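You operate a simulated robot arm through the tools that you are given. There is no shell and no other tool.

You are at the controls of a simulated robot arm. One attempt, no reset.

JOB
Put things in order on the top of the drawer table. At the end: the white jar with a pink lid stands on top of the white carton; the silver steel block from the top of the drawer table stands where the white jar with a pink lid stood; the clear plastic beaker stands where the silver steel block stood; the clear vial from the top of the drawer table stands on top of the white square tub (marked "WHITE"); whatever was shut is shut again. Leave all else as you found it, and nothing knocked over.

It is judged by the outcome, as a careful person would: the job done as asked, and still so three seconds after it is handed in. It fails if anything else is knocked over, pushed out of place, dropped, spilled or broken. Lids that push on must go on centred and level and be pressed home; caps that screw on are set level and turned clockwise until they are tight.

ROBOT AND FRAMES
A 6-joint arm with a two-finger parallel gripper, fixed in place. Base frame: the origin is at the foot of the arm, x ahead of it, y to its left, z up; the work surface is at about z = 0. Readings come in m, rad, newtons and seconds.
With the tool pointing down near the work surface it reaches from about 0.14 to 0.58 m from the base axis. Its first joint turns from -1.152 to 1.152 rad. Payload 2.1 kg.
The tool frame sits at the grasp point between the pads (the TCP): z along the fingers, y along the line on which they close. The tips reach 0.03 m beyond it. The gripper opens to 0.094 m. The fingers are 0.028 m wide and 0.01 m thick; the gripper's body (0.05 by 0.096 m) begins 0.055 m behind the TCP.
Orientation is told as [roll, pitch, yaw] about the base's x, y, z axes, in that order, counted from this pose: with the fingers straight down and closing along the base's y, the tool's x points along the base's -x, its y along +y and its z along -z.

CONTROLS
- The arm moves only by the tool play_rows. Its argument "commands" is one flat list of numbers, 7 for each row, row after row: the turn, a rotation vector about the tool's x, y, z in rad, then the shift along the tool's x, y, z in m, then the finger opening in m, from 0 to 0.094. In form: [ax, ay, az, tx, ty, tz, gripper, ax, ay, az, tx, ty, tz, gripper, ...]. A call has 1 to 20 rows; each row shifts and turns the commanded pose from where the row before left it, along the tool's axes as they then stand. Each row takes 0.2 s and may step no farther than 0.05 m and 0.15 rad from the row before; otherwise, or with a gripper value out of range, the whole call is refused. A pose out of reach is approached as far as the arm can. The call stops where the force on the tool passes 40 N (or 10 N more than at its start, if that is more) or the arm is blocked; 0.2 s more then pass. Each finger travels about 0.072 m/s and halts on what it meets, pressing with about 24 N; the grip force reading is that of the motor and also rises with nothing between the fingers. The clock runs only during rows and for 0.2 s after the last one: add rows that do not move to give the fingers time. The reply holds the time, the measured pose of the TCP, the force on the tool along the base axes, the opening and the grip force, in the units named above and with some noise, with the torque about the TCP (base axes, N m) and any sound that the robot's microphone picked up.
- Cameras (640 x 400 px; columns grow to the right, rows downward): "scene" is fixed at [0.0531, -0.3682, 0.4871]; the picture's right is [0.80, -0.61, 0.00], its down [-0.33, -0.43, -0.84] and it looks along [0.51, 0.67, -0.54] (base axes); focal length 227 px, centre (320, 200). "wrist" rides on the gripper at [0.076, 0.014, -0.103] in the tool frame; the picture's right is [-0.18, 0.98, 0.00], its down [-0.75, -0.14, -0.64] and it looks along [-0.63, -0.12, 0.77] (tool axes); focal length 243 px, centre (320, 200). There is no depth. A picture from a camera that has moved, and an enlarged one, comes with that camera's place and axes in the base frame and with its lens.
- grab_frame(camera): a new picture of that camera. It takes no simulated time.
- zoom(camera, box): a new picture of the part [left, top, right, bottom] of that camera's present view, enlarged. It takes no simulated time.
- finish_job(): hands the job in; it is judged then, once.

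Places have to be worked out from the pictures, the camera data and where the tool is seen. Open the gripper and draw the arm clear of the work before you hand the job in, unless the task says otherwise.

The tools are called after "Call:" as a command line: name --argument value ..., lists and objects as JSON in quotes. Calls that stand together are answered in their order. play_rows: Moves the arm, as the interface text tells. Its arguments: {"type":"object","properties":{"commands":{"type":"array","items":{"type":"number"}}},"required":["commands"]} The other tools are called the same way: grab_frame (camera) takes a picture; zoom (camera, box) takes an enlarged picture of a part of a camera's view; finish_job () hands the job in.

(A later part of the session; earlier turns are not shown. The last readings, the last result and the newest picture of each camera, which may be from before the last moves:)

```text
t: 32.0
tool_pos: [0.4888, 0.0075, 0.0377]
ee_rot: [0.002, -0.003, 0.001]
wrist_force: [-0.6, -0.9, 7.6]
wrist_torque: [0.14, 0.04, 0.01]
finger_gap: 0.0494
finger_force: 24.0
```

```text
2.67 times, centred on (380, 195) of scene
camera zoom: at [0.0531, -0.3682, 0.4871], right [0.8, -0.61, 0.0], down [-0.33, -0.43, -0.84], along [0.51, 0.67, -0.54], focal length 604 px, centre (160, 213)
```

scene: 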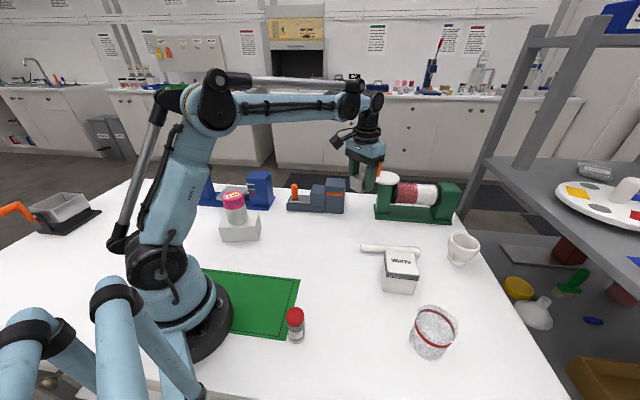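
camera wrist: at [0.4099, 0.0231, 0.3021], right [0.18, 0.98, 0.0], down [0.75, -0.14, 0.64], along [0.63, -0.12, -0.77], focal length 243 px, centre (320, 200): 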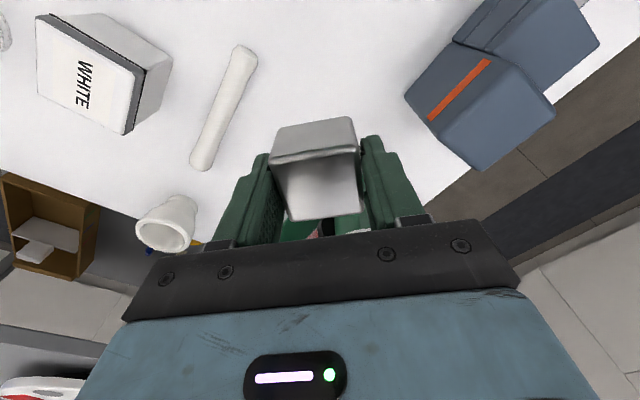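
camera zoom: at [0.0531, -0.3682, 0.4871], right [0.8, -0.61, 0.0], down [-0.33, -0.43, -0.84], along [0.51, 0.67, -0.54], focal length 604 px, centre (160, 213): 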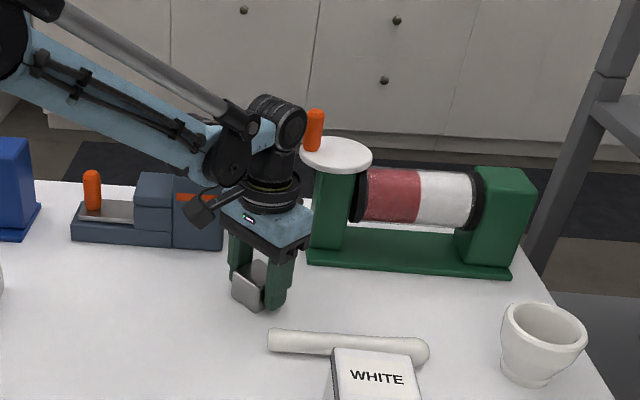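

The block touches the table (about +10 N). I relieve it, open the fingers gently and rise.

Call:
play_rows --commands '[0, 0, 0, 0, 0, -0.0004, 0.03, 0, 0, 0, 0, 0, 0, 0.048, 0, 0, 0, 0, 0, 0, 0.052, 0, 0, 0, 0, 0, 0, 0.058, 0, 0, 0, 0, 0, 0, 0.066, 0, 0, 0, 0, 0, 0, 0.074, 0, 0, 0, 0, 0, -0.02, 0.074, 0, 0, 0, 0, 0, -0.03, 0.074, 0, 0, 0, 0, 0, -0.04, 0.074, 0, 0, 0, 0, 0, -0.045, 0.074, 0, 0, 0, 0, 0, -0.045, 0.074, 0, 0, 0, 0, 0, 0, 0.074]'

Call:
grab_frame --camera "wrist"

Call:
zoom --camera "scene" --box '[280, 150, 480, 270]'

```text
t: 34.6
tool_pos: [0.4882, 0.0074, 0.2198]
ee_rot: [0.0, -0.002, 0.003]
wrist_force: [-0.4, 0.0, 0.4]
wrist_torque: [0.01, 0.03, 0.03]
finger_gap: 0.074
finger_force: 0.0
```

```text
taken
camera wrist: at [0.4113, 0.0222, 0.3218], right [0.18, 0.98, 0.0], down [0.75, -0.14, 0.64], along [0.63, -0.12, -0.77], focal length 243 px, centre (320, 200)
```

wrist: 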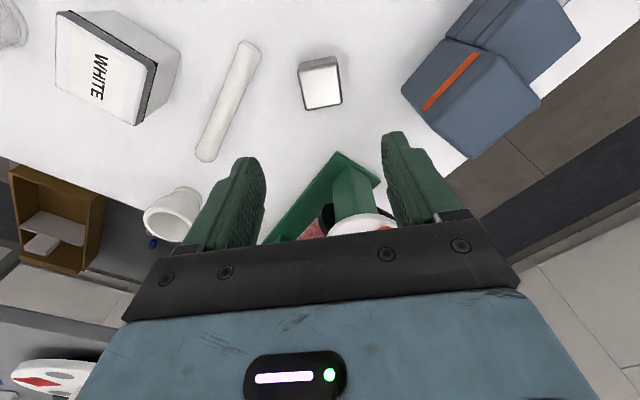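

```text
3.20 times, centred on (380, 210) of scene
camera zoom: at [0.0531, -0.3682, 0.4871], right [0.8, -0.61, 0.0], down [-0.33, -0.43, -0.84], along [0.51, 0.67, -0.54], focal length 725 px, centre (128, 168)
```

zoom: 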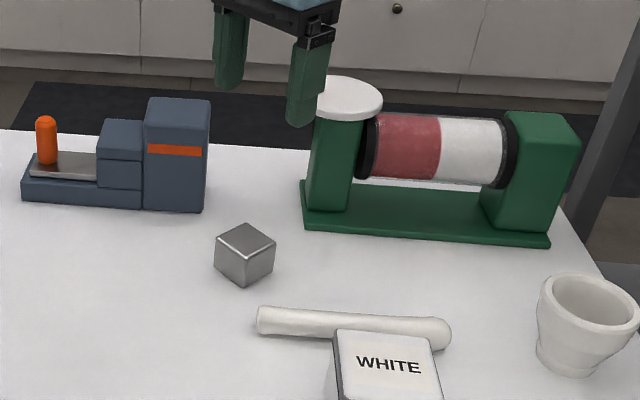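

The block stands squarely where the jar was. Next the beaker: I fly over to it at (0.375, -0.335) with the fingers fully open and turn the wrist toward it.

Call:
play_rows --commands '[0, 0, 0, 0.01396, -0.04279, 0, 0.094, 0, 0, 0, 0.01396, -0.04279, 0, 0.094, 0, 0, 0, 0.01396, -0.04279, 0, 0.094, 0, 0, 0, 0.01396, -0.04279, 0, 0.094, 0, 0, 0, 0.01396, -0.04279, 0, 0.094, 0, 0, 0, 0.01396, -0.04279, 0, 0.094, 0, 0, 0, 0.01396, -0.04279, 0, 0.094, 0, 0, 0, 0.01396, -0.04279, 0, 0.094, 0, 0, 0.146, 0, 0, 0, 0.094, 0, 0, 0.146, 0, 0, 0, 0.094, 0, 0, 0.146, 0, 0, 0, 0.094, 0, 0, 0.146, 0, 0, 0, 0.094, 0, 0, 0.146, 0, 0, 0, 0.094, 0, 0, 0, 0, 0, 0, 0.094]'

Call:
grab_frame --camera "wrist"

Call:
grab_frame --camera "scene"

```text
t: 37.6
tool_pos: [0.3753, -0.3338, 0.2185]
ee_rot: [0.002, -0.003, -0.732]
wrist_force: [-0.1, 0.9, -0.5]
wrist_torque: [-0.02, 0.0, -0.02]
finger_gap: 0.0939
finger_force: 0.1
```

```text
taken
camera wrist: at [0.328, -0.2722, 0.3213], right [0.79, 0.61, 0.0], down [0.47, -0.61, 0.64], along [0.39, -0.51, -0.77], focal length 243 px, centre (320, 200)
```

wrist: 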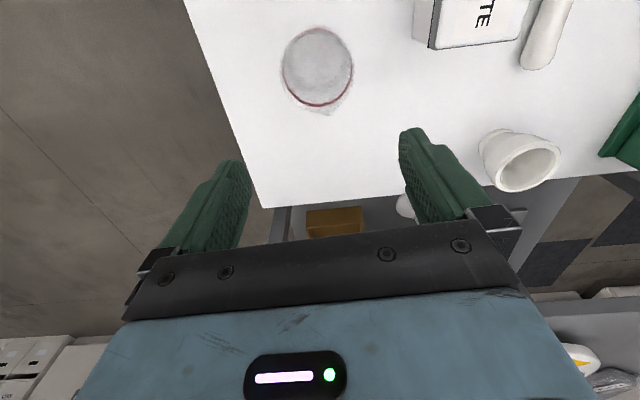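

```text
taken
```

scene: 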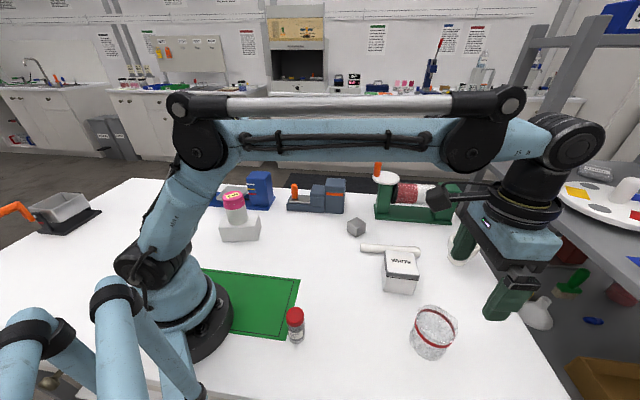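

Call:
zoom --camera "wrist" --box '[240, 10, 400, 130]'

Call:
zoom --camera "scene" --box '[380, 280, 490, 380]'

```text
3.33 times, centred on (320, 70) of wrist
camera zoom: at [0.328, -0.2722, 0.3213], right [0.79, 0.61, 0.0], down [0.47, -0.61, 0.64], along [0.39, -0.51, -0.77], focal length 809 px, centre (320, 633)
```

zoom: 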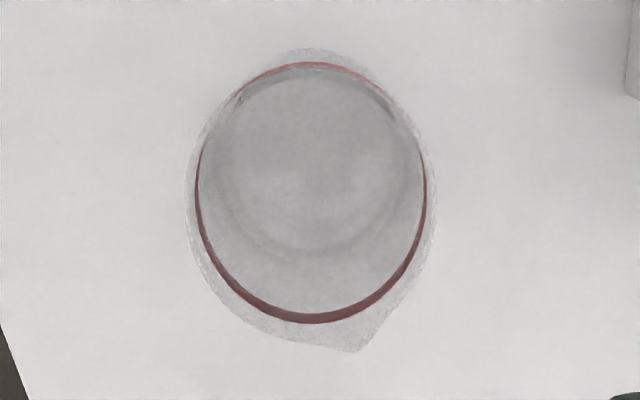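

```text
4.00 times, centred on (435, 330) of scene
camera zoom: at [0.0531, -0.3682, 0.4871], right [0.8, -0.61, 0.0], down [-0.33, -0.43, -0.84], along [0.51, 0.67, -0.54], focal length 907 px, centre (-140, -320)
```

zoom: 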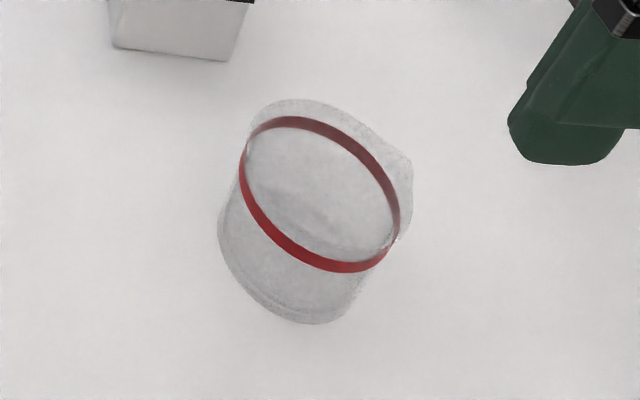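

The beaker is empty, about 0.066 wide and 0.08 tall, centred near (0.358, -0.317), with the spout pointing away from the finger line. I shift 24 mm toward it and descend to z ≈ 0.125 for a check.

Call:
play_rows --commands '[0, 0, 0, 0.0237, 0.0006, 0, 0.094, 0, 0, 0, 0, 0, 0.031, 0.094, 0, 0, 0, 0, 0, 0.031, 0.094, 0, 0, 0, 0, 0, 0.0305, 0.094, 0, 0, 0, 0, 0, 0, 0.094]'

Call:
grab_frame --camera "wrist"

Call:
zoom --camera "scene" --box '[360, 230, 520, 380]'

```text
t: 38.8
tool_pos: [0.3555, -0.3187, 0.1233]
ee_rot: [0.001, -0.002, -0.73]
wrist_force: [0.4, -0.5, -0.3]
wrist_torque: [-0.03, 0.01, -0.01]
finger_gap: 0.094
finger_force: 0.1
```

```text
taken
camera wrist: at [0.3091, -0.2569, 0.2257], right [0.79, 0.61, 0.0], down [0.47, -0.61, 0.64], along [0.39, -0.51, -0.77], focal length 243 px, centre (320, 200)
```

wrist: 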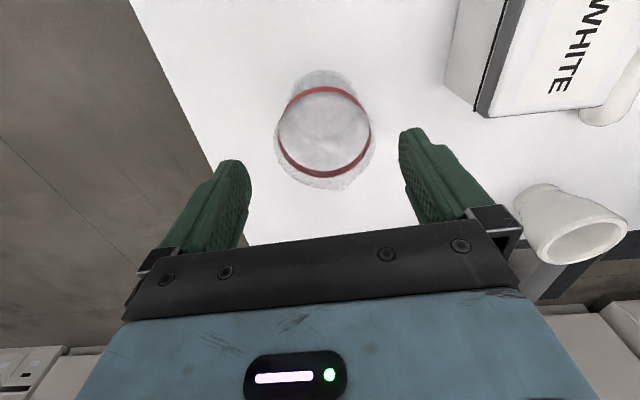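

```text
2.67 times, centred on (440, 305) of scene
camera zoom: at [0.0531, -0.3682, 0.4871], right [0.8, -0.61, 0.0], down [-0.33, -0.43, -0.84], along [0.51, 0.67, -0.54], focal length 604 px, centre (0, -80)
```

zoom: 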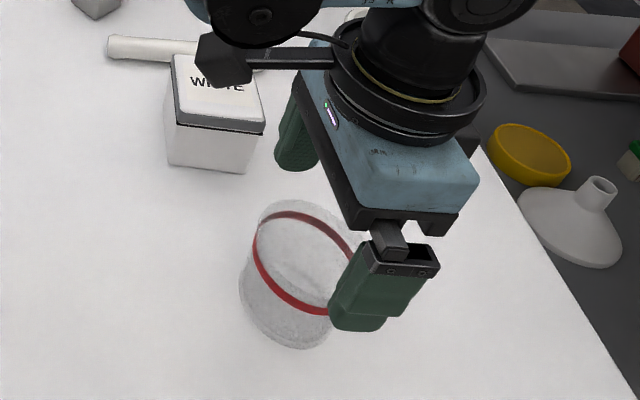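

The beaker is about 2.7 mm off toward the right finger; I correct this and lower to z ≈ 0.043 and close.

Call:
play_rows --commands '[0, 0, 0, 0.001, 0.0027, 0, 0.094, 0, 0, 0, 0, 0, 0.025, 0.094, 0, 0, 0, 0, 0, 0.025, 0.094, 0, 0, 0, 0, 0, 0.02, 0.094, 0, 0, 0, 0, 0, 0.012, 0.094, 0, 0, 0, 0, 0, 0, 0.094]'

Call:
grab_frame --camera "wrist"

Call:
zoom --camera "scene" --box '[360, 230, 520, 380]'

```text
t: 40.2
tool_pos: [0.3611, -0.3157, 0.0431]
ee_rot: [0.002, -0.001, -0.731]
wrist_force: [-0.2, -1.0, 1.0]
wrist_torque: [-0.01, -0.03, -0.01]
finger_gap: 0.0941
finger_force: 0.2
```

```text
taken
camera wrist: at [0.3126, -0.2551, 0.146], right [0.79, 0.61, 0.0], down [0.47, -0.61, 0.64], along [0.39, -0.51, -0.77], focal length 243 px, centre (320, 200)
```

wrist: 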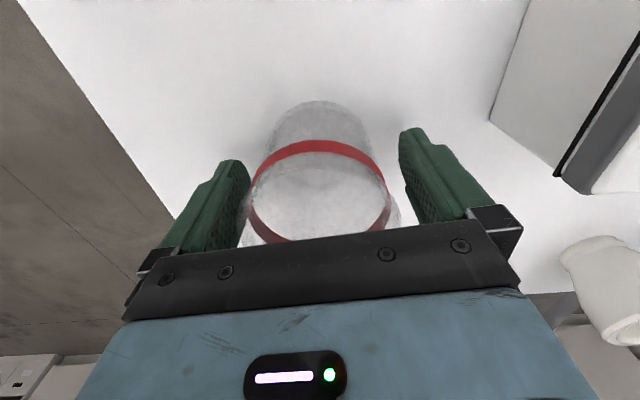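

```text
2.67 times, centred on (440, 305) of scene
camera zoom: at [0.0531, -0.3682, 0.4871], right [0.8, -0.61, 0.0], down [-0.33, -0.43, -0.84], along [0.51, 0.67, -0.54], focal length 604 px, centre (0, -80)
```

zoom: 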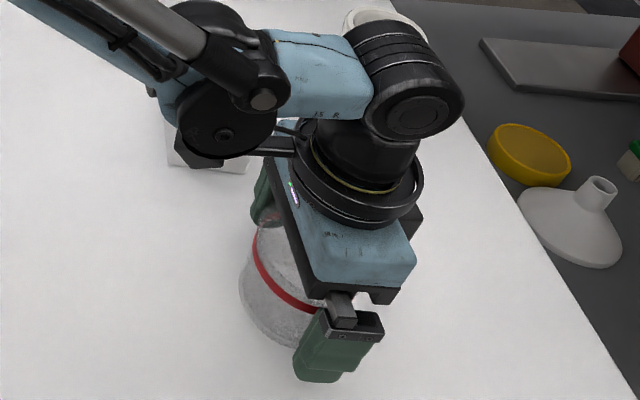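

The beaker sits centred between the fingers. I close on it.

Call:
play_rows --commands '[0, 0, 0, 0, 0, 0, 0.084, 0, 0, 0, 0, 0, 0, 0.076, 0, 0, 0, 0, 0, 0, 0.07, 0, 0, 0, 0, 0, 0, 0.065, 0, 0, 0, 0, 0, 0, 0.06, 0, 0, 0, 0, 0, 0, 0.056, 0, 0, 0, 0, 0, 0, 0.056]'

Call:
grab_frame --camera "wrist"

```text
t: 41.8
tool_pos: [0.3598, -0.3176, 0.0426]
ee_rot: [0.002, -0.001, -0.729]
wrist_force: [-0.2, 0.1, 0.4]
wrist_torque: [0.01, -0.01, 0.01]
finger_gap: 0.0675
finger_force: 23.8
```

```text
taken
camera wrist: at [0.3125, -0.2551, 0.1462], right [0.79, 0.61, 0.0], down [0.47, -0.61, 0.64], along [0.39, -0.51, -0.77], focal length 243 px, centre (320, 200)
```

wrist: 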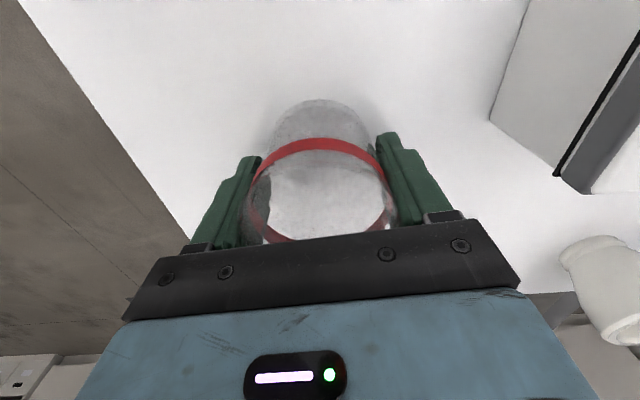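

The beaker is held (gap 0.0675). I lift it, check, and carry it at z ≈ 0.2 toward the block's old place (0.273, -0.150).

Call:
play_rows --commands '[0, 0, 0, 0, 0, -0.006, 0.056, 0, 0, 0, 0, 0, -0.01, 0.056, 0, 0, 0, 0, 0, -0.014, 0.056, 0, 0, 0, 0, 0, 0, 0.056]'

Call:
zoom --camera "scene" --box '[360, 230, 520, 380]'

Call:
grab_frame --camera "wrist"

```text
t: 42.8
tool_pos: [0.3598, -0.3159, 0.0735]
ee_rot: [0.002, -0.003, -0.729]
wrist_force: [-0.7, 0.1, 0.2]
wrist_torque: [0.01, 0.01, 0.02]
finger_gap: 0.0674
finger_force: 24.0
```

```text
2.67 times, centred on (440, 305) of scene
camera zoom: at [0.0531, -0.3682, 0.4871], right [0.8, -0.61, 0.0], down [-0.33, -0.43, -0.84], along [0.51, 0.67, -0.54], focal length 604 px, centre (0, -80)
```

zoom: 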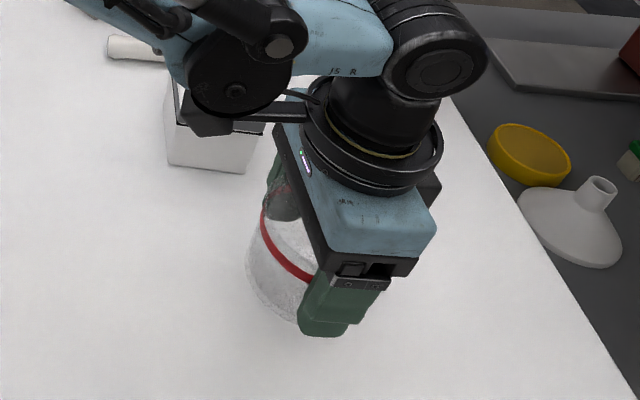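

```text
taken
camera wrist: at [0.312, -0.2542, 0.1773], right [0.79, 0.61, 0.0], down [0.47, -0.61, 0.64], along [0.39, -0.51, -0.77], focal length 243 px, centre (320, 200)
```

wrist: 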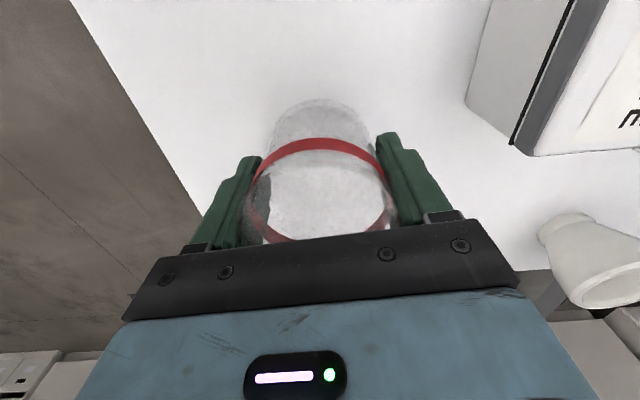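

The beaker comes up with the gripper. I go up and across to the block's old place.

Call:
play_rows --commands '[0, 0, 0, 0, 0, -0.0425, 0.056, 0, 0, 0, 0, 0, -0.0425, 0.056, 0, 0, 0, 0, 0, -0.042, 0.056, 0, 0, 0, 0.0353, 0.01322, 0, 0.056, 0, 0, 0, 0.0353, 0.01322, 0, 0.056, 0, 0, 0, 0.0353, 0.01322, 0, 0.056, 0, 0, 0, 0.0353, 0.01322, 0, 0.056, 0, 0, 0, 0.0353, 0.01322, 0, 0.056, 0, 0, 0, 0, 0, 0, 0.056]'

Call:
grab_frame --camera "wrist"

Call:
grab_frame --camera "scene"

```text
t: 44.8
tool_pos: [0.2703, -0.1488, 0.1992]
ee_rot: [0.001, -0.002, -0.731]
wrist_force: [0.3, 0.4, -0.3]
wrist_torque: [-0.02, 0.0, 0.0]
finger_gap: 0.0673
finger_force: 24.6
```

```text
taken
camera wrist: at [0.2223, -0.0868, 0.301], right [0.79, 0.61, 0.0], down [0.47, -0.61, 0.64], along [0.39, -0.51, -0.77], focal length 243 px, centre (320, 200)
```

wrist: 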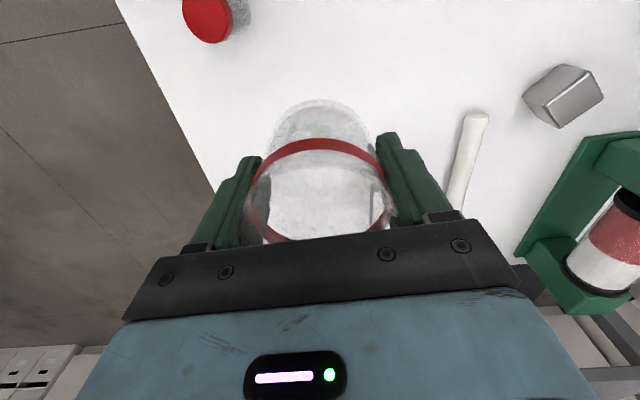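

```text
taken
```

scene: 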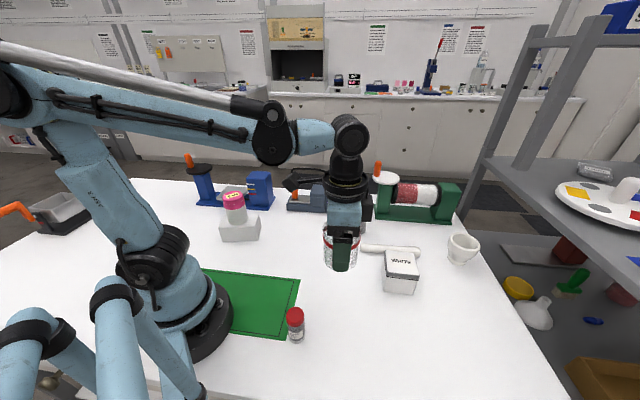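

The beaker is over the block's old spot; comparing readings I nudge 3 mm in +x, then descend close to the table.

Call:
play_rows --commands '[0, 0, 0, -0.0022, 0.002, 0, 0.056, 0, 0, 0, 0, 0, 0.036, 0.056, 0, 0, 0, 0, 0, 0.036, 0.056, 0, 0, 0, 0, 0, 0.036, 0.056, 0, 0, 0, 0, 0, 0.028, 0.056, 0, 0, 0, 0, 0, 0.013, 0.056, 0, 0, 0, 0, 0, 0.004, 0.056, 0, 0, 0, 0, 0, 0.0015, 0.056, 0, 0, 0, 0, 0, 0, 0.056]'

Call:
zoom --camera "scene" --box '[260, 220, 420, 350]'

```text
t: 46.8
tool_pos: [0.2762, -0.1489, 0.0451]
ee_rot: [0.003, -0.001, -0.728]
wrist_force: [-0.2, 0.2, 0.0]
wrist_torque: [-0.02, 0.0, 0.0]
finger_gap: 0.0674
finger_force: 23.8
```

```text
3.08 times, centred on (340, 285) of scene
camera zoom: at [0.0531, -0.3682, 0.4871], right [0.8, -0.61, 0.0], down [-0.33, -0.43, -0.84], along [0.51, 0.67, -0.54], focal length 697 px, centre (258, -62)
```

zoom: 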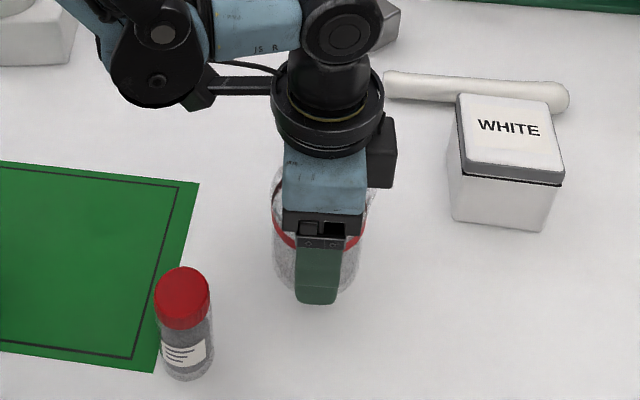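

Still free; I ease down in small steps to contact.

Call:
play_rows --commands '[0, 0, 0, 0, 0, 0.001, 0.056, 0, 0, 0, 0, 0, 0.001, 0.056, 0, 0, 0, 0, 0, 0.0007, 0.056, 0, 0, 0, 0, 0, 0, 0.056]'

```text
t: 47.8
tool_pos: [0.2747, -0.1478, 0.0435]
ee_rot: [0.002, -0.002, -0.73]
wrist_force: [2.0, -1.0, 20.4]
wrist_torque: [-0.03, -0.01, 0.01]
finger_gap: 0.0672
finger_force: 23.5
```

Contact (+20 N). I relieve the pressure, open slowly and look.

Call:
play_rows --commands '[0, 0, 0, 0, 0, -0.0007, 0.056, 0, 0, 0, 0, 0, 0, 0.066, 0, 0, 0, 0, 0, 0, 0.07, 0, 0, 0, 0, 0, 0, 0.075, 0, 0, 0, 0, 0, 0, 0.084, 0, 0, 0, 0, 0, 0, 0.094, 0, 0, 0, 0, 0, 0, 0.094]'

Call:
grab_frame --camera "wrist"

Call:
zoom --camera "scene" --box '[260, 220, 420, 350]'

```text
t: 49.4
tool_pos: [0.2743, -0.1483, 0.0423]
ee_rot: [0.002, 0.0, -0.73]
wrist_force: [-0.1, 0.6, 0.6]
wrist_torque: [0.0, -0.04, 0.0]
finger_gap: 0.0942
finger_force: 0.0
```

```text
taken
camera wrist: at [0.2274, -0.0868, 0.1461], right [0.79, 0.61, 0.0], down [0.47, -0.61, 0.64], along [0.39, -0.51, -0.77], focal length 243 px, centre (320, 200)
```

wrist: 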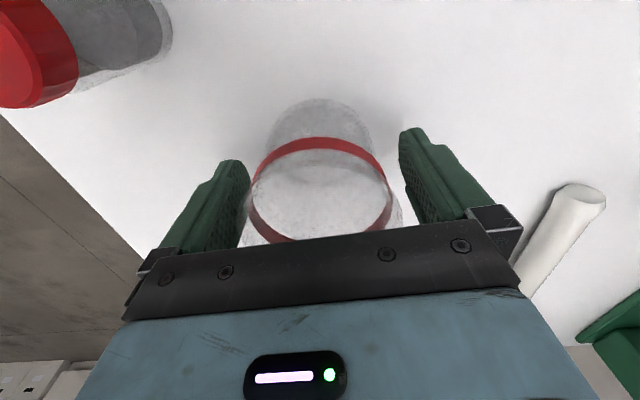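

```text
3.08 times, centred on (340, 285) of scene
camera zoom: at [0.0531, -0.3682, 0.4871], right [0.8, -0.61, 0.0], down [-0.33, -0.43, -0.84], along [0.51, 0.67, -0.54], focal length 697 px, centre (258, -62)
```

zoom: 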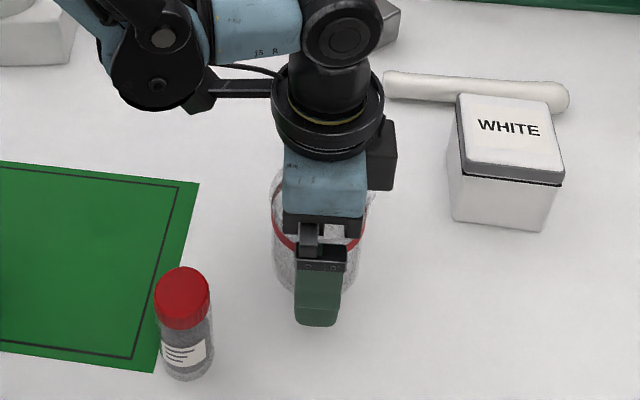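

The beaker stands free at the block's old place. I rise straight up and move over to the vial near (0.16, -0.15).

Call:
play_rows --commands '[0, 0, 0, 0, 0, -0.025, 0.094, 0, 0, 0, 0, 0, -0.045, 0.094, 0, 0, 0, 0, 0, -0.048, 0.094, 0, 0, 0, 0, 0, -0.047, 0.094, 0, 0, 0, 0.0282, -0.0257, 0, 0.08, 0, 0, 0, 0.0282, -0.0257, 0, 0.065, 0, 0, 0, 0.0282, -0.0257, 0, 0.065, 0, 0, 0, 0, 0, 0, 0.065]'

Call:
grab_frame --camera "wrist"

Call:
grab_frame --camera "scene"

```text
t: 51.2
tool_pos: [0.1617, -0.1481, 0.207]
ee_rot: [0.002, 0.0, -0.729]
wrist_force: [0.7, 0.6, -0.7]
wrist_torque: [0.01, -0.02, -0.01]
finger_gap: 0.0653
finger_force: 0.0
```

```text
taken
camera wrist: at [0.1152, -0.0862, 0.3102], right [0.79, 0.61, 0.0], down [0.47, -0.61, 0.64], along [0.39, -0.51, -0.77], focal length 243 px, centre (320, 200)
```

wrist: 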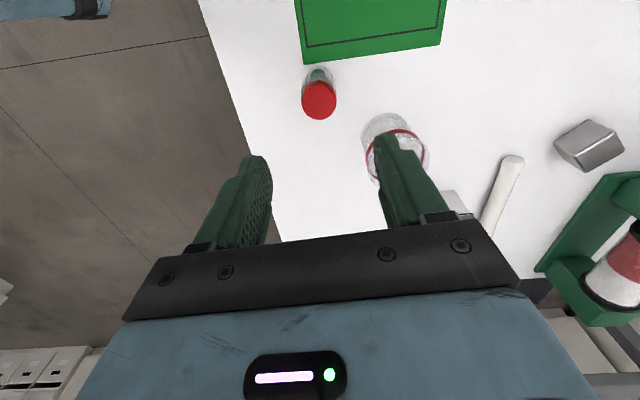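

```text
taken
```

scene: 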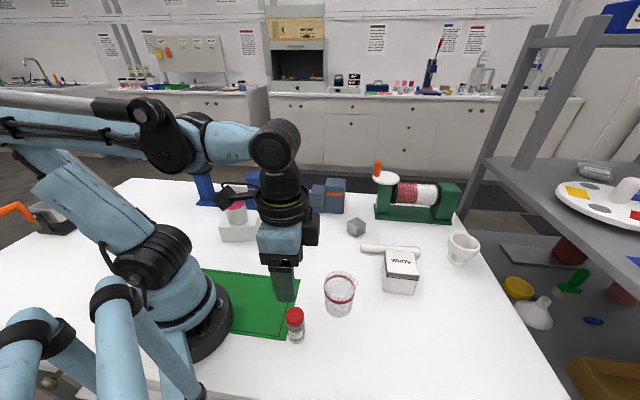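

Call:
zoom --camera "wrist" --box '[260, 40, 420, 140]'

Call:
zoom --camera "scene" --box '[260, 250, 380, 350]'

```text
4.00 times, centred on (340, 90) of wrist
camera zoom: at [0.1152, -0.0862, 0.3102], right [0.79, 0.61, 0.0], down [0.47, -0.61, 0.64], along [0.39, -0.51, -0.77], focal length 970 px, centre (240, 640)
```

zoom: 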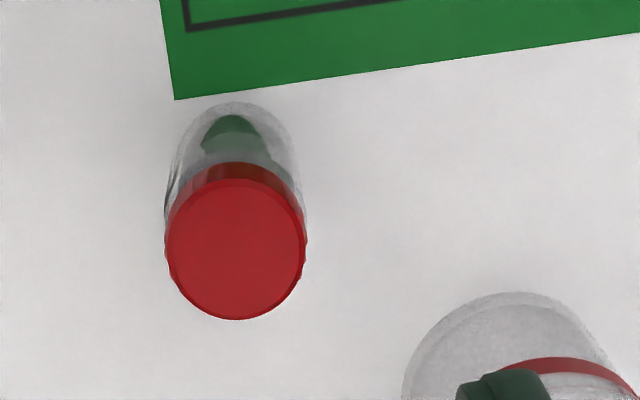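

```text
4.00 times, centred on (320, 300) of scene
camera zoom: at [0.0531, -0.3682, 0.4871], right [0.8, -0.61, 0.0], down [-0.33, -0.43, -0.84], along [0.51, 0.67, -0.54], focal length 907 px, centre (320, -200)
```

zoom: 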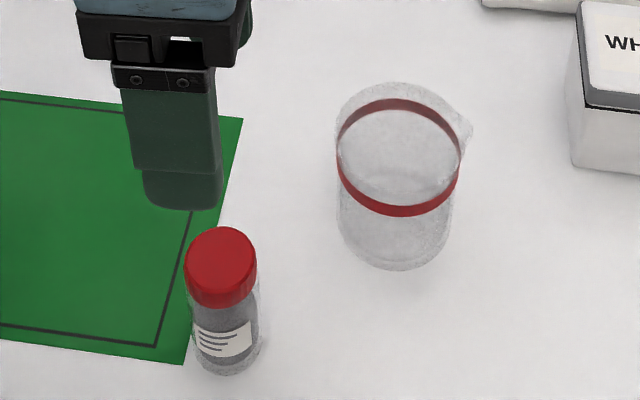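

The vial's centre is about (0.160, -0.1475), 0.033 wide and 0.076 tall. I make a 2 mm correction, descend to z ≈ 0.115 and check.

Call:
play_rows --commands '[0, 0, 0, 0.0014, -0.0015, 0, 0.065, 0, 0, 0, 0, 0, 0.033, 0.065, 0, 0, 0, 0, 0, 0.033, 0.065, 0, 0, 0, 0, 0, 0.0275, 0.065, 0, 0, 0, 0, 0, 0, 0.065]'

Call:
grab_frame --camera "wrist"

Call:
grab_frame --camera "scene"

```text
t: 52.4
tool_pos: [0.1595, -0.1516, 0.1144]
ee_rot: [0.001, -0.003, -0.73]
wrist_force: [0.2, -0.3, -0.8]
wrist_torque: [-0.02, -0.02, -0.02]
finger_gap: 0.065
finger_force: 0.0
```

```text
taken
camera wrist: at [0.1115, -0.0887, 0.217], right [0.79, 0.61, 0.0], down [0.47, -0.61, 0.64], along [0.39, -0.51, -0.77], focal length 243 px, centre (320, 200)
```

wrist: 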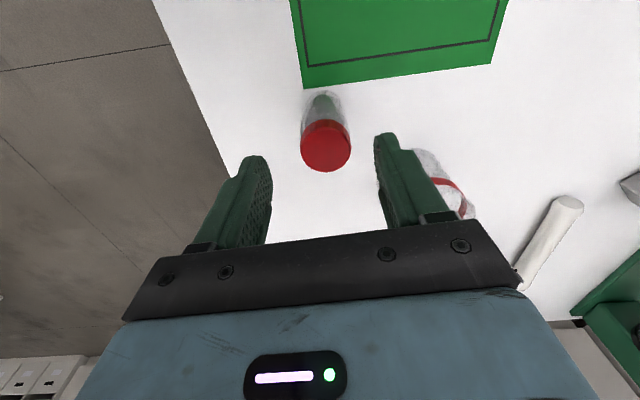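

```text
taken
```

scene: 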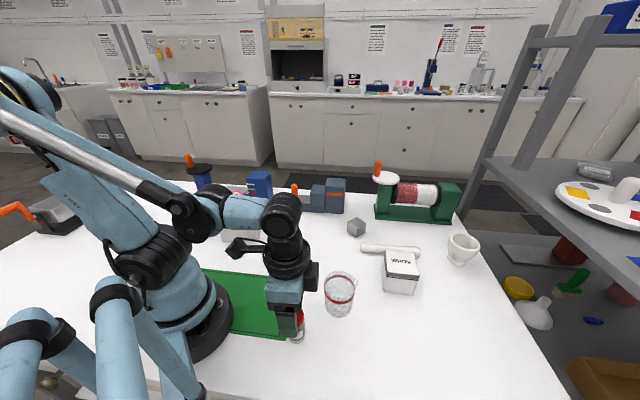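

I zoom in for a precise reading of the vial relative to the fingers.

Call:
zoom --camera "wrist" --box '[240, 70, 400, 190]'

Call:
zoom --camera "scene" --box '[240, 260, 360, 350]'

```text
3.33 times, centred on (320, 130) of wrist
camera zoom: at [0.1115, -0.0887, 0.217], right [0.79, 0.61, 0.0], down [0.47, -0.61, 0.64], along [0.39, -0.51, -0.77], focal length 809 px, centre (320, 433)
```

zoom: 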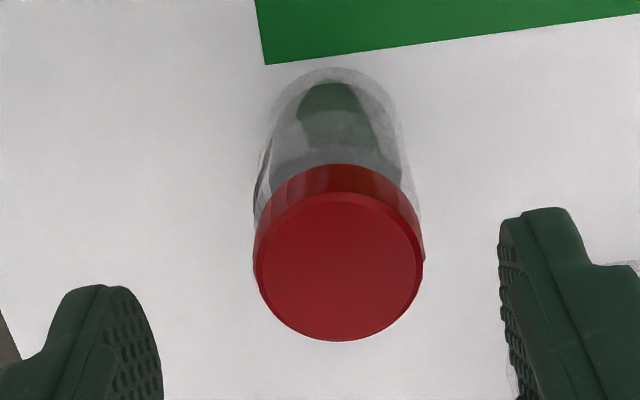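

```text
4.44 times, centred on (300, 305) of scene
camera zoom: at [0.0531, -0.3682, 0.4871], right [0.8, -0.61, 0.0], down [-0.33, -0.43, -0.84], along [0.51, 0.67, -0.54], focal length 1007 px, centre (409, -267)
```

zoom: 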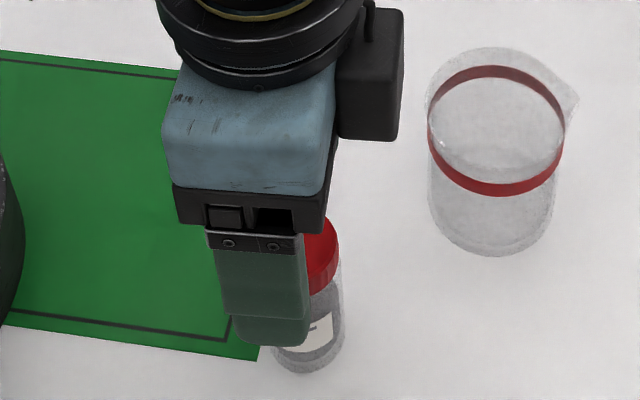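

The vial is 3.5 mm toward the right finger; I correct, lower to z ≈ 0.04 and close gently.

Call:
play_rows --commands '[0, 0, 0, 0, 0.0035, 0, 0.065, 0, 0, 0, 0, 0, 0.025, 0.065, 0, 0, 0, 0, 0, 0.025, 0.065, 0, 0, 0, 0, 0, 0.018, 0.065, 0, 0, 0, 0, 0, 0.006, 0.065, 0, 0, 0, 0, 0, 0, 0.065]'

Call:
grab_frame --camera "wrist"

Call:
zoom --camera "scene" --box '[120, 200, 360, 350]'

```text
t: 53.8
tool_pos: [0.1638, -0.1462, 0.0424]
ee_rot: [0.001, -0.003, -0.728]
wrist_force: [0.3, 0.2, 0.0]
wrist_torque: [0.01, -0.05, 0.02]
finger_gap: 0.0648
finger_force: 0.0
```

```text
taken
camera wrist: at [0.115, -0.0845, 0.1442], right [0.79, 0.61, 0.0], down [0.47, -0.61, 0.64], along [0.39, -0.51, -0.77], focal length 243 px, centre (320, 200)
```

wrist: 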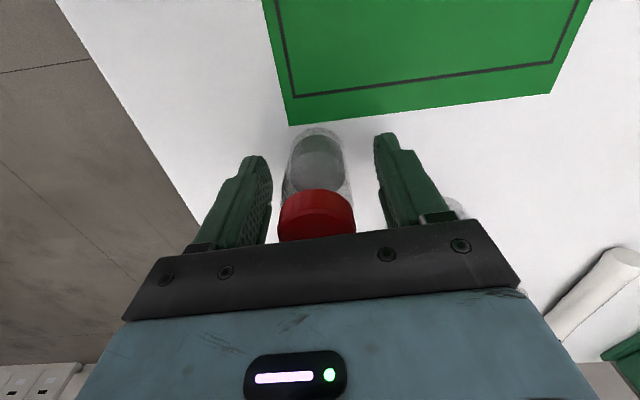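

```text
2.67 times, centred on (240, 275) of scene
camera zoom: at [0.0531, -0.3682, 0.4871], right [0.8, -0.61, 0.0], down [-0.33, -0.43, -0.84], along [0.51, 0.67, -0.54], focal length 604 px, centre (533, 0)
```

zoom: 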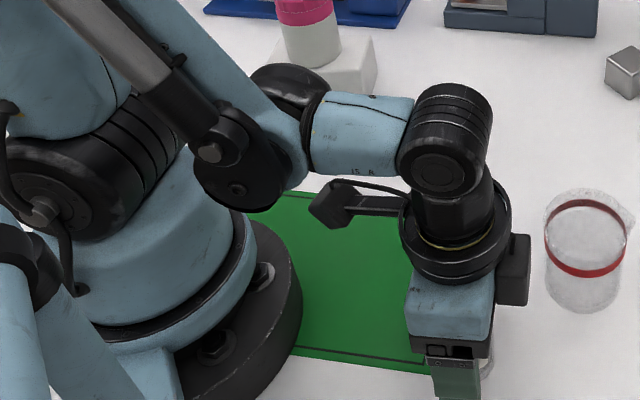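

The vial is centred. I close the fingers slowly on it.

Call:
play_rows --commands '[0, 0, 0, 0, 0, 0, 0.055, 0, 0, 0, 0, 0, 0, 0.046, 0, 0, 0, 0, 0, 0, 0.038, 0, 0, 0, 0, 0, 0, 0.032, 0, 0, 0, 0, 0, 0, 0.026, 0, 0, 0, 0, 0, 0, 0.024, 0, 0, 0, 0, 0, 0, 0.024]'

Call:
grab_frame --camera "wrist"

```text
t: 55.4
tool_pos: [0.1641, -0.1463, 0.0419]
ee_rot: [0.003, -0.003, -0.731]
wrist_force: [-0.3, 0.4, 0.3]
wrist_torque: [0.0, 0.0, 0.0]
finger_gap: 0.035
finger_force: 23.9
```

```text
taken
camera wrist: at [0.115, -0.0845, 0.1443], right [0.79, 0.61, 0.0], down [0.47, -0.61, 0.64], along [0.39, -0.51, -0.77], focal length 243 px, centre (320, 200)
```

wrist: 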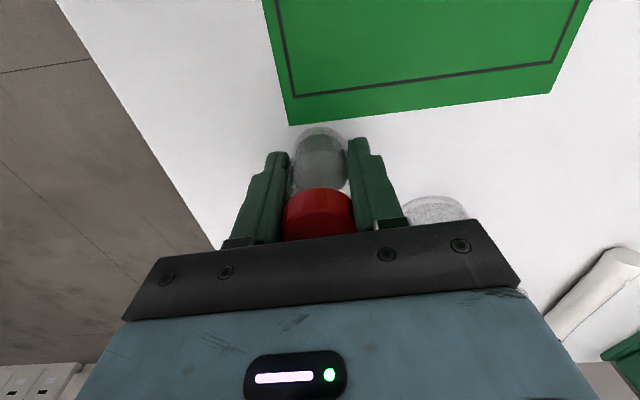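

The vial is gripped (gap 0.035). I lift a little and check it holds straight.

Call:
play_rows --commands '[0, 0, 0, 0, 0, -0.005, 0.024, 0, 0, 0, 0, 0, -0.01, 0.024, 0, 0, 0, 0, 0, -0.014, 0.024, 0, 0, 0, 0, 0, 0, 0.024]'

Call:
grab_frame --camera "wrist"

Call:
zoom --camera "scene" --box '[240, 230, 400, 350]'

```text
t: 56.4
tool_pos: [0.1607, -0.1464, 0.0715]
ee_rot: [0.003, -0.001, -0.73]
wrist_force: [-1.0, 0.5, -0.5]
wrist_torque: [0.04, 0.0, 0.02]
finger_gap: 0.0346
finger_force: 23.8
```

```text
taken
camera wrist: at [0.1143, -0.0845, 0.1736], right [0.79, 0.61, 0.0], down [0.47, -0.61, 0.64], along [0.39, -0.51, -0.77], focal length 243 px, centre (320, 200)
```

wrist: 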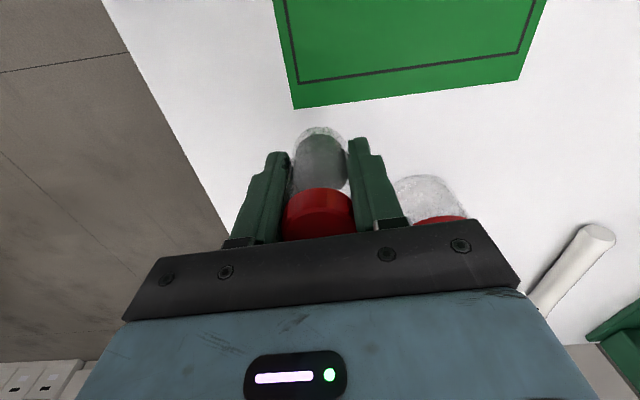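

```text
3.33 times, centred on (320, 290) of scene
camera zoom: at [0.0531, -0.3682, 0.4871], right [0.8, -0.61, 0.0], down [-0.33, -0.43, -0.84], along [0.51, 0.67, -0.54], focal length 756 px, centre (320, -100)
```

zoom: 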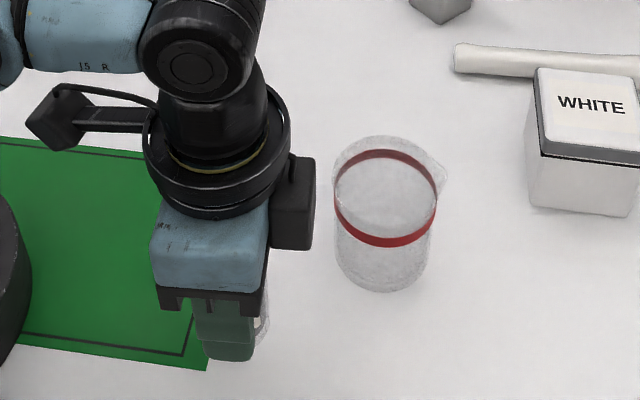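

The vial lifts cleanly. I raise it to z ≈ 0.22 and carry it to just past the WHITE tub so the camera can see the lid.

Call:
play_rows --commands '[0, 0, 0, 0, 0, -0.04, 0.024, 0, 0, 0, 0, 0, -0.045, 0.024, 0, 0, 0, 0, 0, -0.045, 0.024, 0, 0, 0, 0, 0, -0.02, 0.024, 0, 0, 0, -0.03723, 0.02159, 0, 0.024, 0, 0, 0, -0.03723, 0.02159, 0, 0.024, 0, 0, 0, -0.03723, 0.02159, 0, 0.024, 0, 0, 0, -0.03723, 0.02159, 0, 0.024, 0, 0, 0, -0.03723, 0.02159, 0, 0.024, 0, 0, 0, -0.03723, 0.02159, 0, 0.024, 0, 0, 0, -0.03723, 0.02159, 0, 0.024, 0, 0, 0, 0, 0, 0, 0.024]'

Call:
grab_frame --camera "wrist"

Call:
grab_frame --camera "scene"

```text
t: 59.0
tool_pos: [0.4589, -0.2081, 0.2212]
ee_rot: [0.001, -0.001, -0.73]
wrist_force: [-0.2, -0.8, -0.2]
wrist_torque: [-0.02, 0.0, 0.01]
finger_gap: 0.035
finger_force: 24.1
```

```text
taken
camera wrist: at [0.4115, -0.1458, 0.3238], right [0.79, 0.61, 0.0], down [0.47, -0.61, 0.64], along [0.39, -0.51, -0.77], focal length 243 px, centre (320, 200)
```

wrist: 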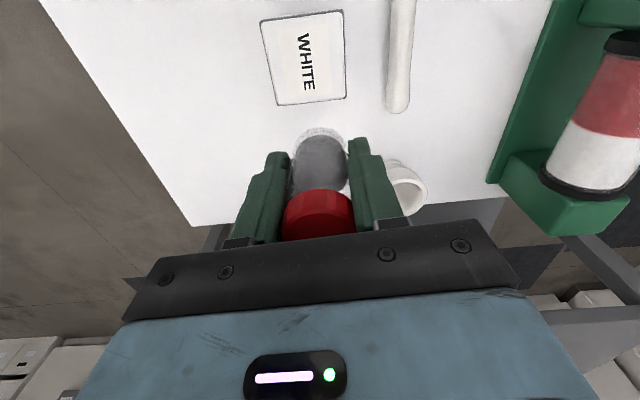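

```text
taken
```

scene: 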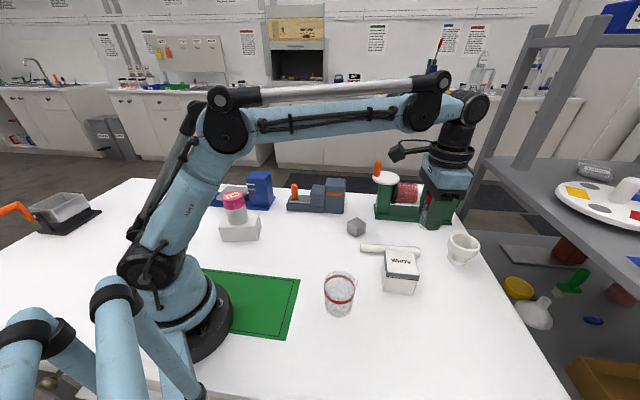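

The lid of the WHITE tub is fully visible; I zoom in on it for its corners.

Call:
zoom --camera "wrist" --box '[220, 0, 400, 120]'

Call:
zoom --camera "scene" --box '[360, 230, 450, 310]'

```text
3.33 times, centred on (310, 60) of wrist
camera zoom: at [0.4115, -0.1458, 0.3238], right [0.79, 0.61, 0.0], down [0.47, -0.61, 0.64], along [0.39, -0.51, -0.77], focal length 809 px, centre (353, 667)
```

zoom: 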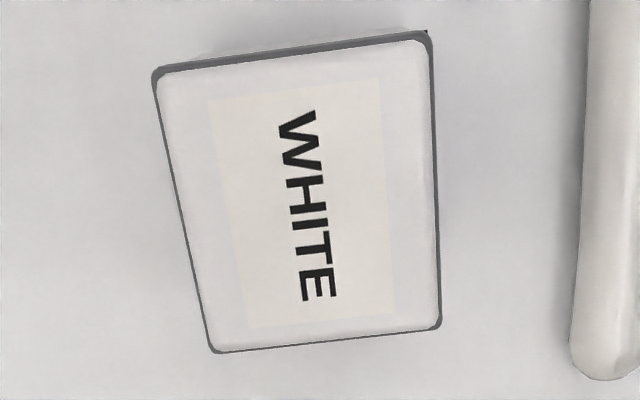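

```text
5.00 times, centred on (405, 270) of scene
camera zoom: at [0.0532, -0.3682, 0.4871], right [0.8, -0.61, 0.0], down [-0.33, -0.43, -0.84], along [0.51, 0.67, -0.54], focal length 1133 px, centre (-105, -150)
```

zoom: 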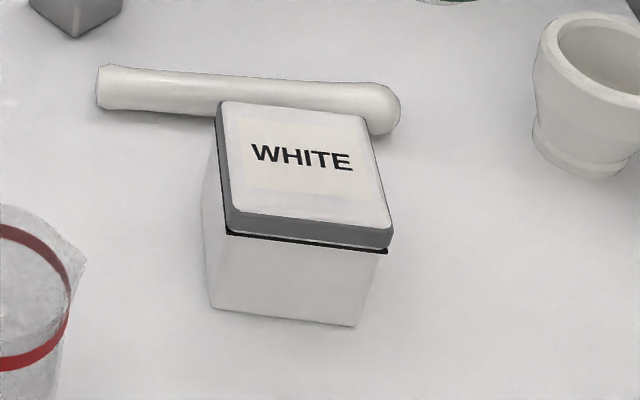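

The lid centre lies 33 mm back along the tool's x and 6 mm to its left, with its top at z ≈ 0.071. I move over it and descend to about 7 mm above contact, then check.

Call:
play_rows --commands '[0, 0, 0, 0.0327, -0.0062, 0, 0.024, 0, 0, 0, 0, 0, 0.033, 0.024, 0, 0, 0, 0, 0, 0.033, 0.024, 0, 0, 0, 0, 0, 0.025, 0.024, 0, 0, 0, 0, 0, 0.01, 0.024, 0, 0, 0, 0, 0, 0, 0.024]'

Call:
grab_frame --camera "wrist"

Call:
zoom --camera "scene" --box '[350, 190, 460, 310]'

```text
t: 60.4
tool_pos: [0.429, -0.1938, 0.1206]
ee_rot: [0.002, -0.002, -0.73]
wrist_force: [0.1, 0.0, -0.5]
wrist_torque: [0.04, 0.02, -0.01]
finger_gap: 0.0351
finger_force: 23.7
```

```text
taken
camera wrist: at [0.3813, -0.1304, 0.2231], right [0.79, 0.61, 0.0], down [0.47, -0.61, 0.64], along [0.39, -0.51, -0.77], focal length 243 px, centre (320, 200)
```

wrist: 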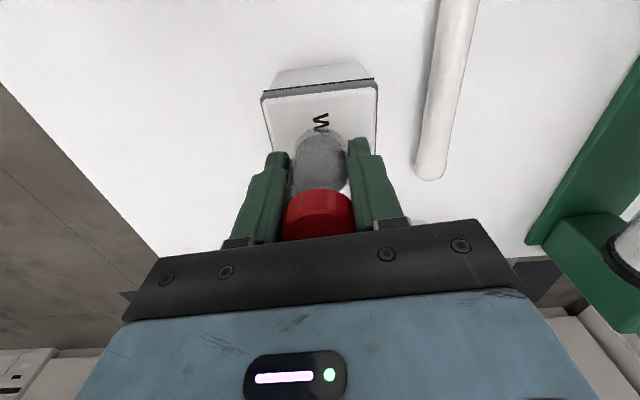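

```text
3.33 times, centred on (405, 250) of scene
camera zoom: at [0.0531, -0.3682, 0.4871], right [0.8, -0.61, 0.0], down [-0.33, -0.43, -0.84], along [0.51, 0.67, -0.54], focal length 756 px, centre (37, 33)
```

zoom: 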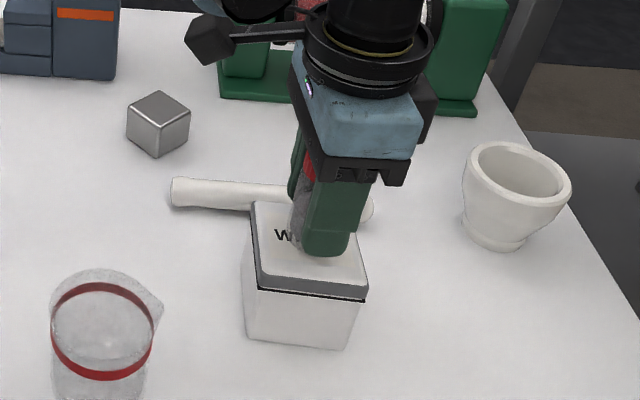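

The vial hangs about 7 mm above the lid and 3 mm off to one side; I correct that and lower in small steps.

Call:
play_rows --commands '[0, 0, 0, 0, 0.003, 0, 0.024, 0, 0, 0, 0, 0, 0.003, 0.024, 0, 0, 0, 0, 0, 0.001, 0.024, 0, 0, 0, 0, 0, 0.001, 0.024, 0, 0, 0, 0, 0, 0, 0.024]'

Call:
zoom --camera "scene" --box '[370, 200, 440, 300]'

```text
t: 61.6
tool_pos: [0.4301, -0.1897, 0.1144]
ee_rot: [0.001, -0.002, -0.728]
wrist_force: [2.9, -3.5, 19.7]
wrist_torque: [-0.08, -0.08, -0.05]
finger_gap: 0.035
finger_force: 23.9
```

```text
4.00 times, centred on (405, 250) of scene
camera zoom: at [0.053, -0.3681, 0.4871], right [0.8, -0.61, 0.0], down [-0.33, -0.43, -0.84], along [0.51, 0.67, -0.54], focal length 907 px, centre (-20, 0)
```

zoom: 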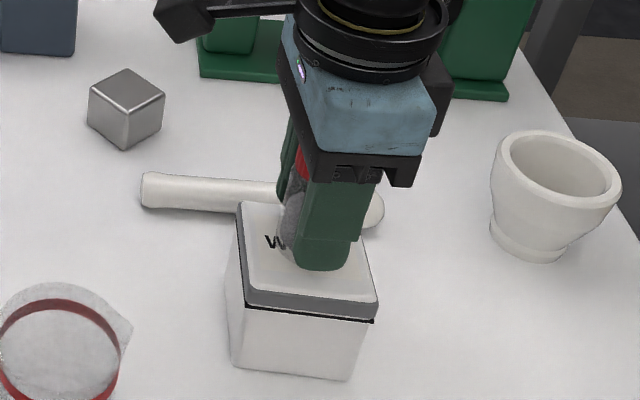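

Contact with the lid (about +20 N). I relieve the preload a bit and read the force before releasing.

Call:
play_rows --commands '[0, 0, 0, 0, 0, -0.0005, 0.024, 0, 0, 0, 0, 0, 0, 0.024]'

Call:
grab_frame --camera "wrist"

```text
t: 62.2
tool_pos: [0.4304, -0.1886, 0.115]
ee_rot: [0.0, -0.001, -0.729]
wrist_force: [-0.3, 0.2, 0.0]
wrist_torque: [0.0, 0.0, -0.01]
finger_gap: 0.0349
finger_force: 24.4
```

```text
taken
camera wrist: at [0.3819, -0.127, 0.2182], right [0.79, 0.61, 0.0], down [0.47, -0.61, 0.64], along [0.39, -0.51, -0.77], focal length 243 px, centre (320, 200)
```

wrist: 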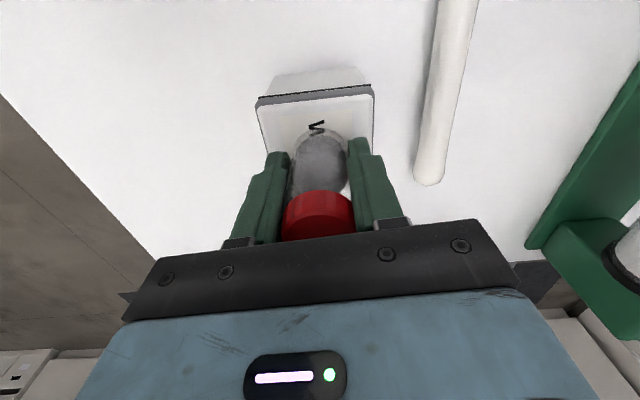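

Force is now zero, so I go down 0.3 mm to be surely in light contact, then open slowly.

Call:
play_rows --commands '[0, 0, 0, 0, 0, 0.0003, 0.024, 0, 0, 0, 0, 0, 0, 0.034, 0, 0, 0, 0, 0, 0, 0.037, 0, 0, 0, 0, 0, 0, 0.041, 0, 0, 0, 0, 0, 0, 0.05, 0, 0, 0, 0, 0, 0, 0.06, 0, 0, 0, 0, 0, 0, 0.065]'

Call:
grab_frame --camera "wrist"

Call:
zoom --camera "scene" --box '[350, 190, 460, 310]'

```text
t: 63.8
tool_pos: [0.43, -0.1894, 0.1146]
ee_rot: [0.001, -0.003, -0.729]
wrist_force: [0.0, 0.0, 0.3]
wrist_torque: [0.0, -0.02, -0.02]
finger_gap: 0.0652
finger_force: 0.1
```

```text
taken
camera wrist: at [0.3817, -0.1268, 0.2177], right [0.79, 0.61, 0.0], down [0.47, -0.61, 0.64], along [0.39, -0.51, -0.77], focal length 243 px, centre (320, 200)
```

wrist: 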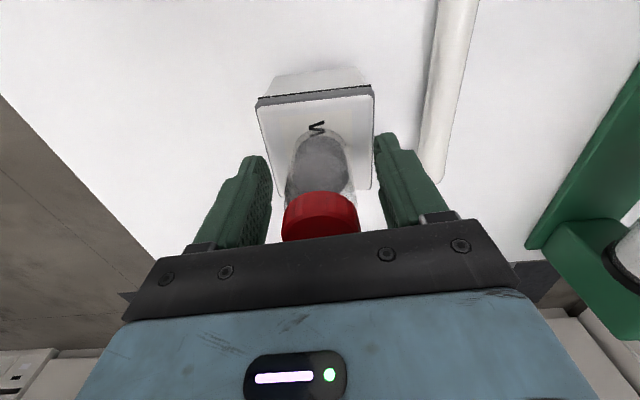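

```text
3.33 times, centred on (405, 250) of scene
camera zoom: at [0.0531, -0.3682, 0.4871], right [0.8, -0.61, 0.0], down [-0.33, -0.43, -0.84], along [0.51, 0.67, -0.54], focal length 756 px, centre (37, 33)
```

zoom: 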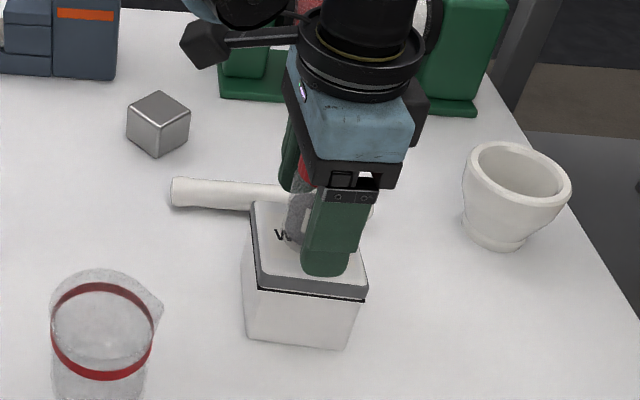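

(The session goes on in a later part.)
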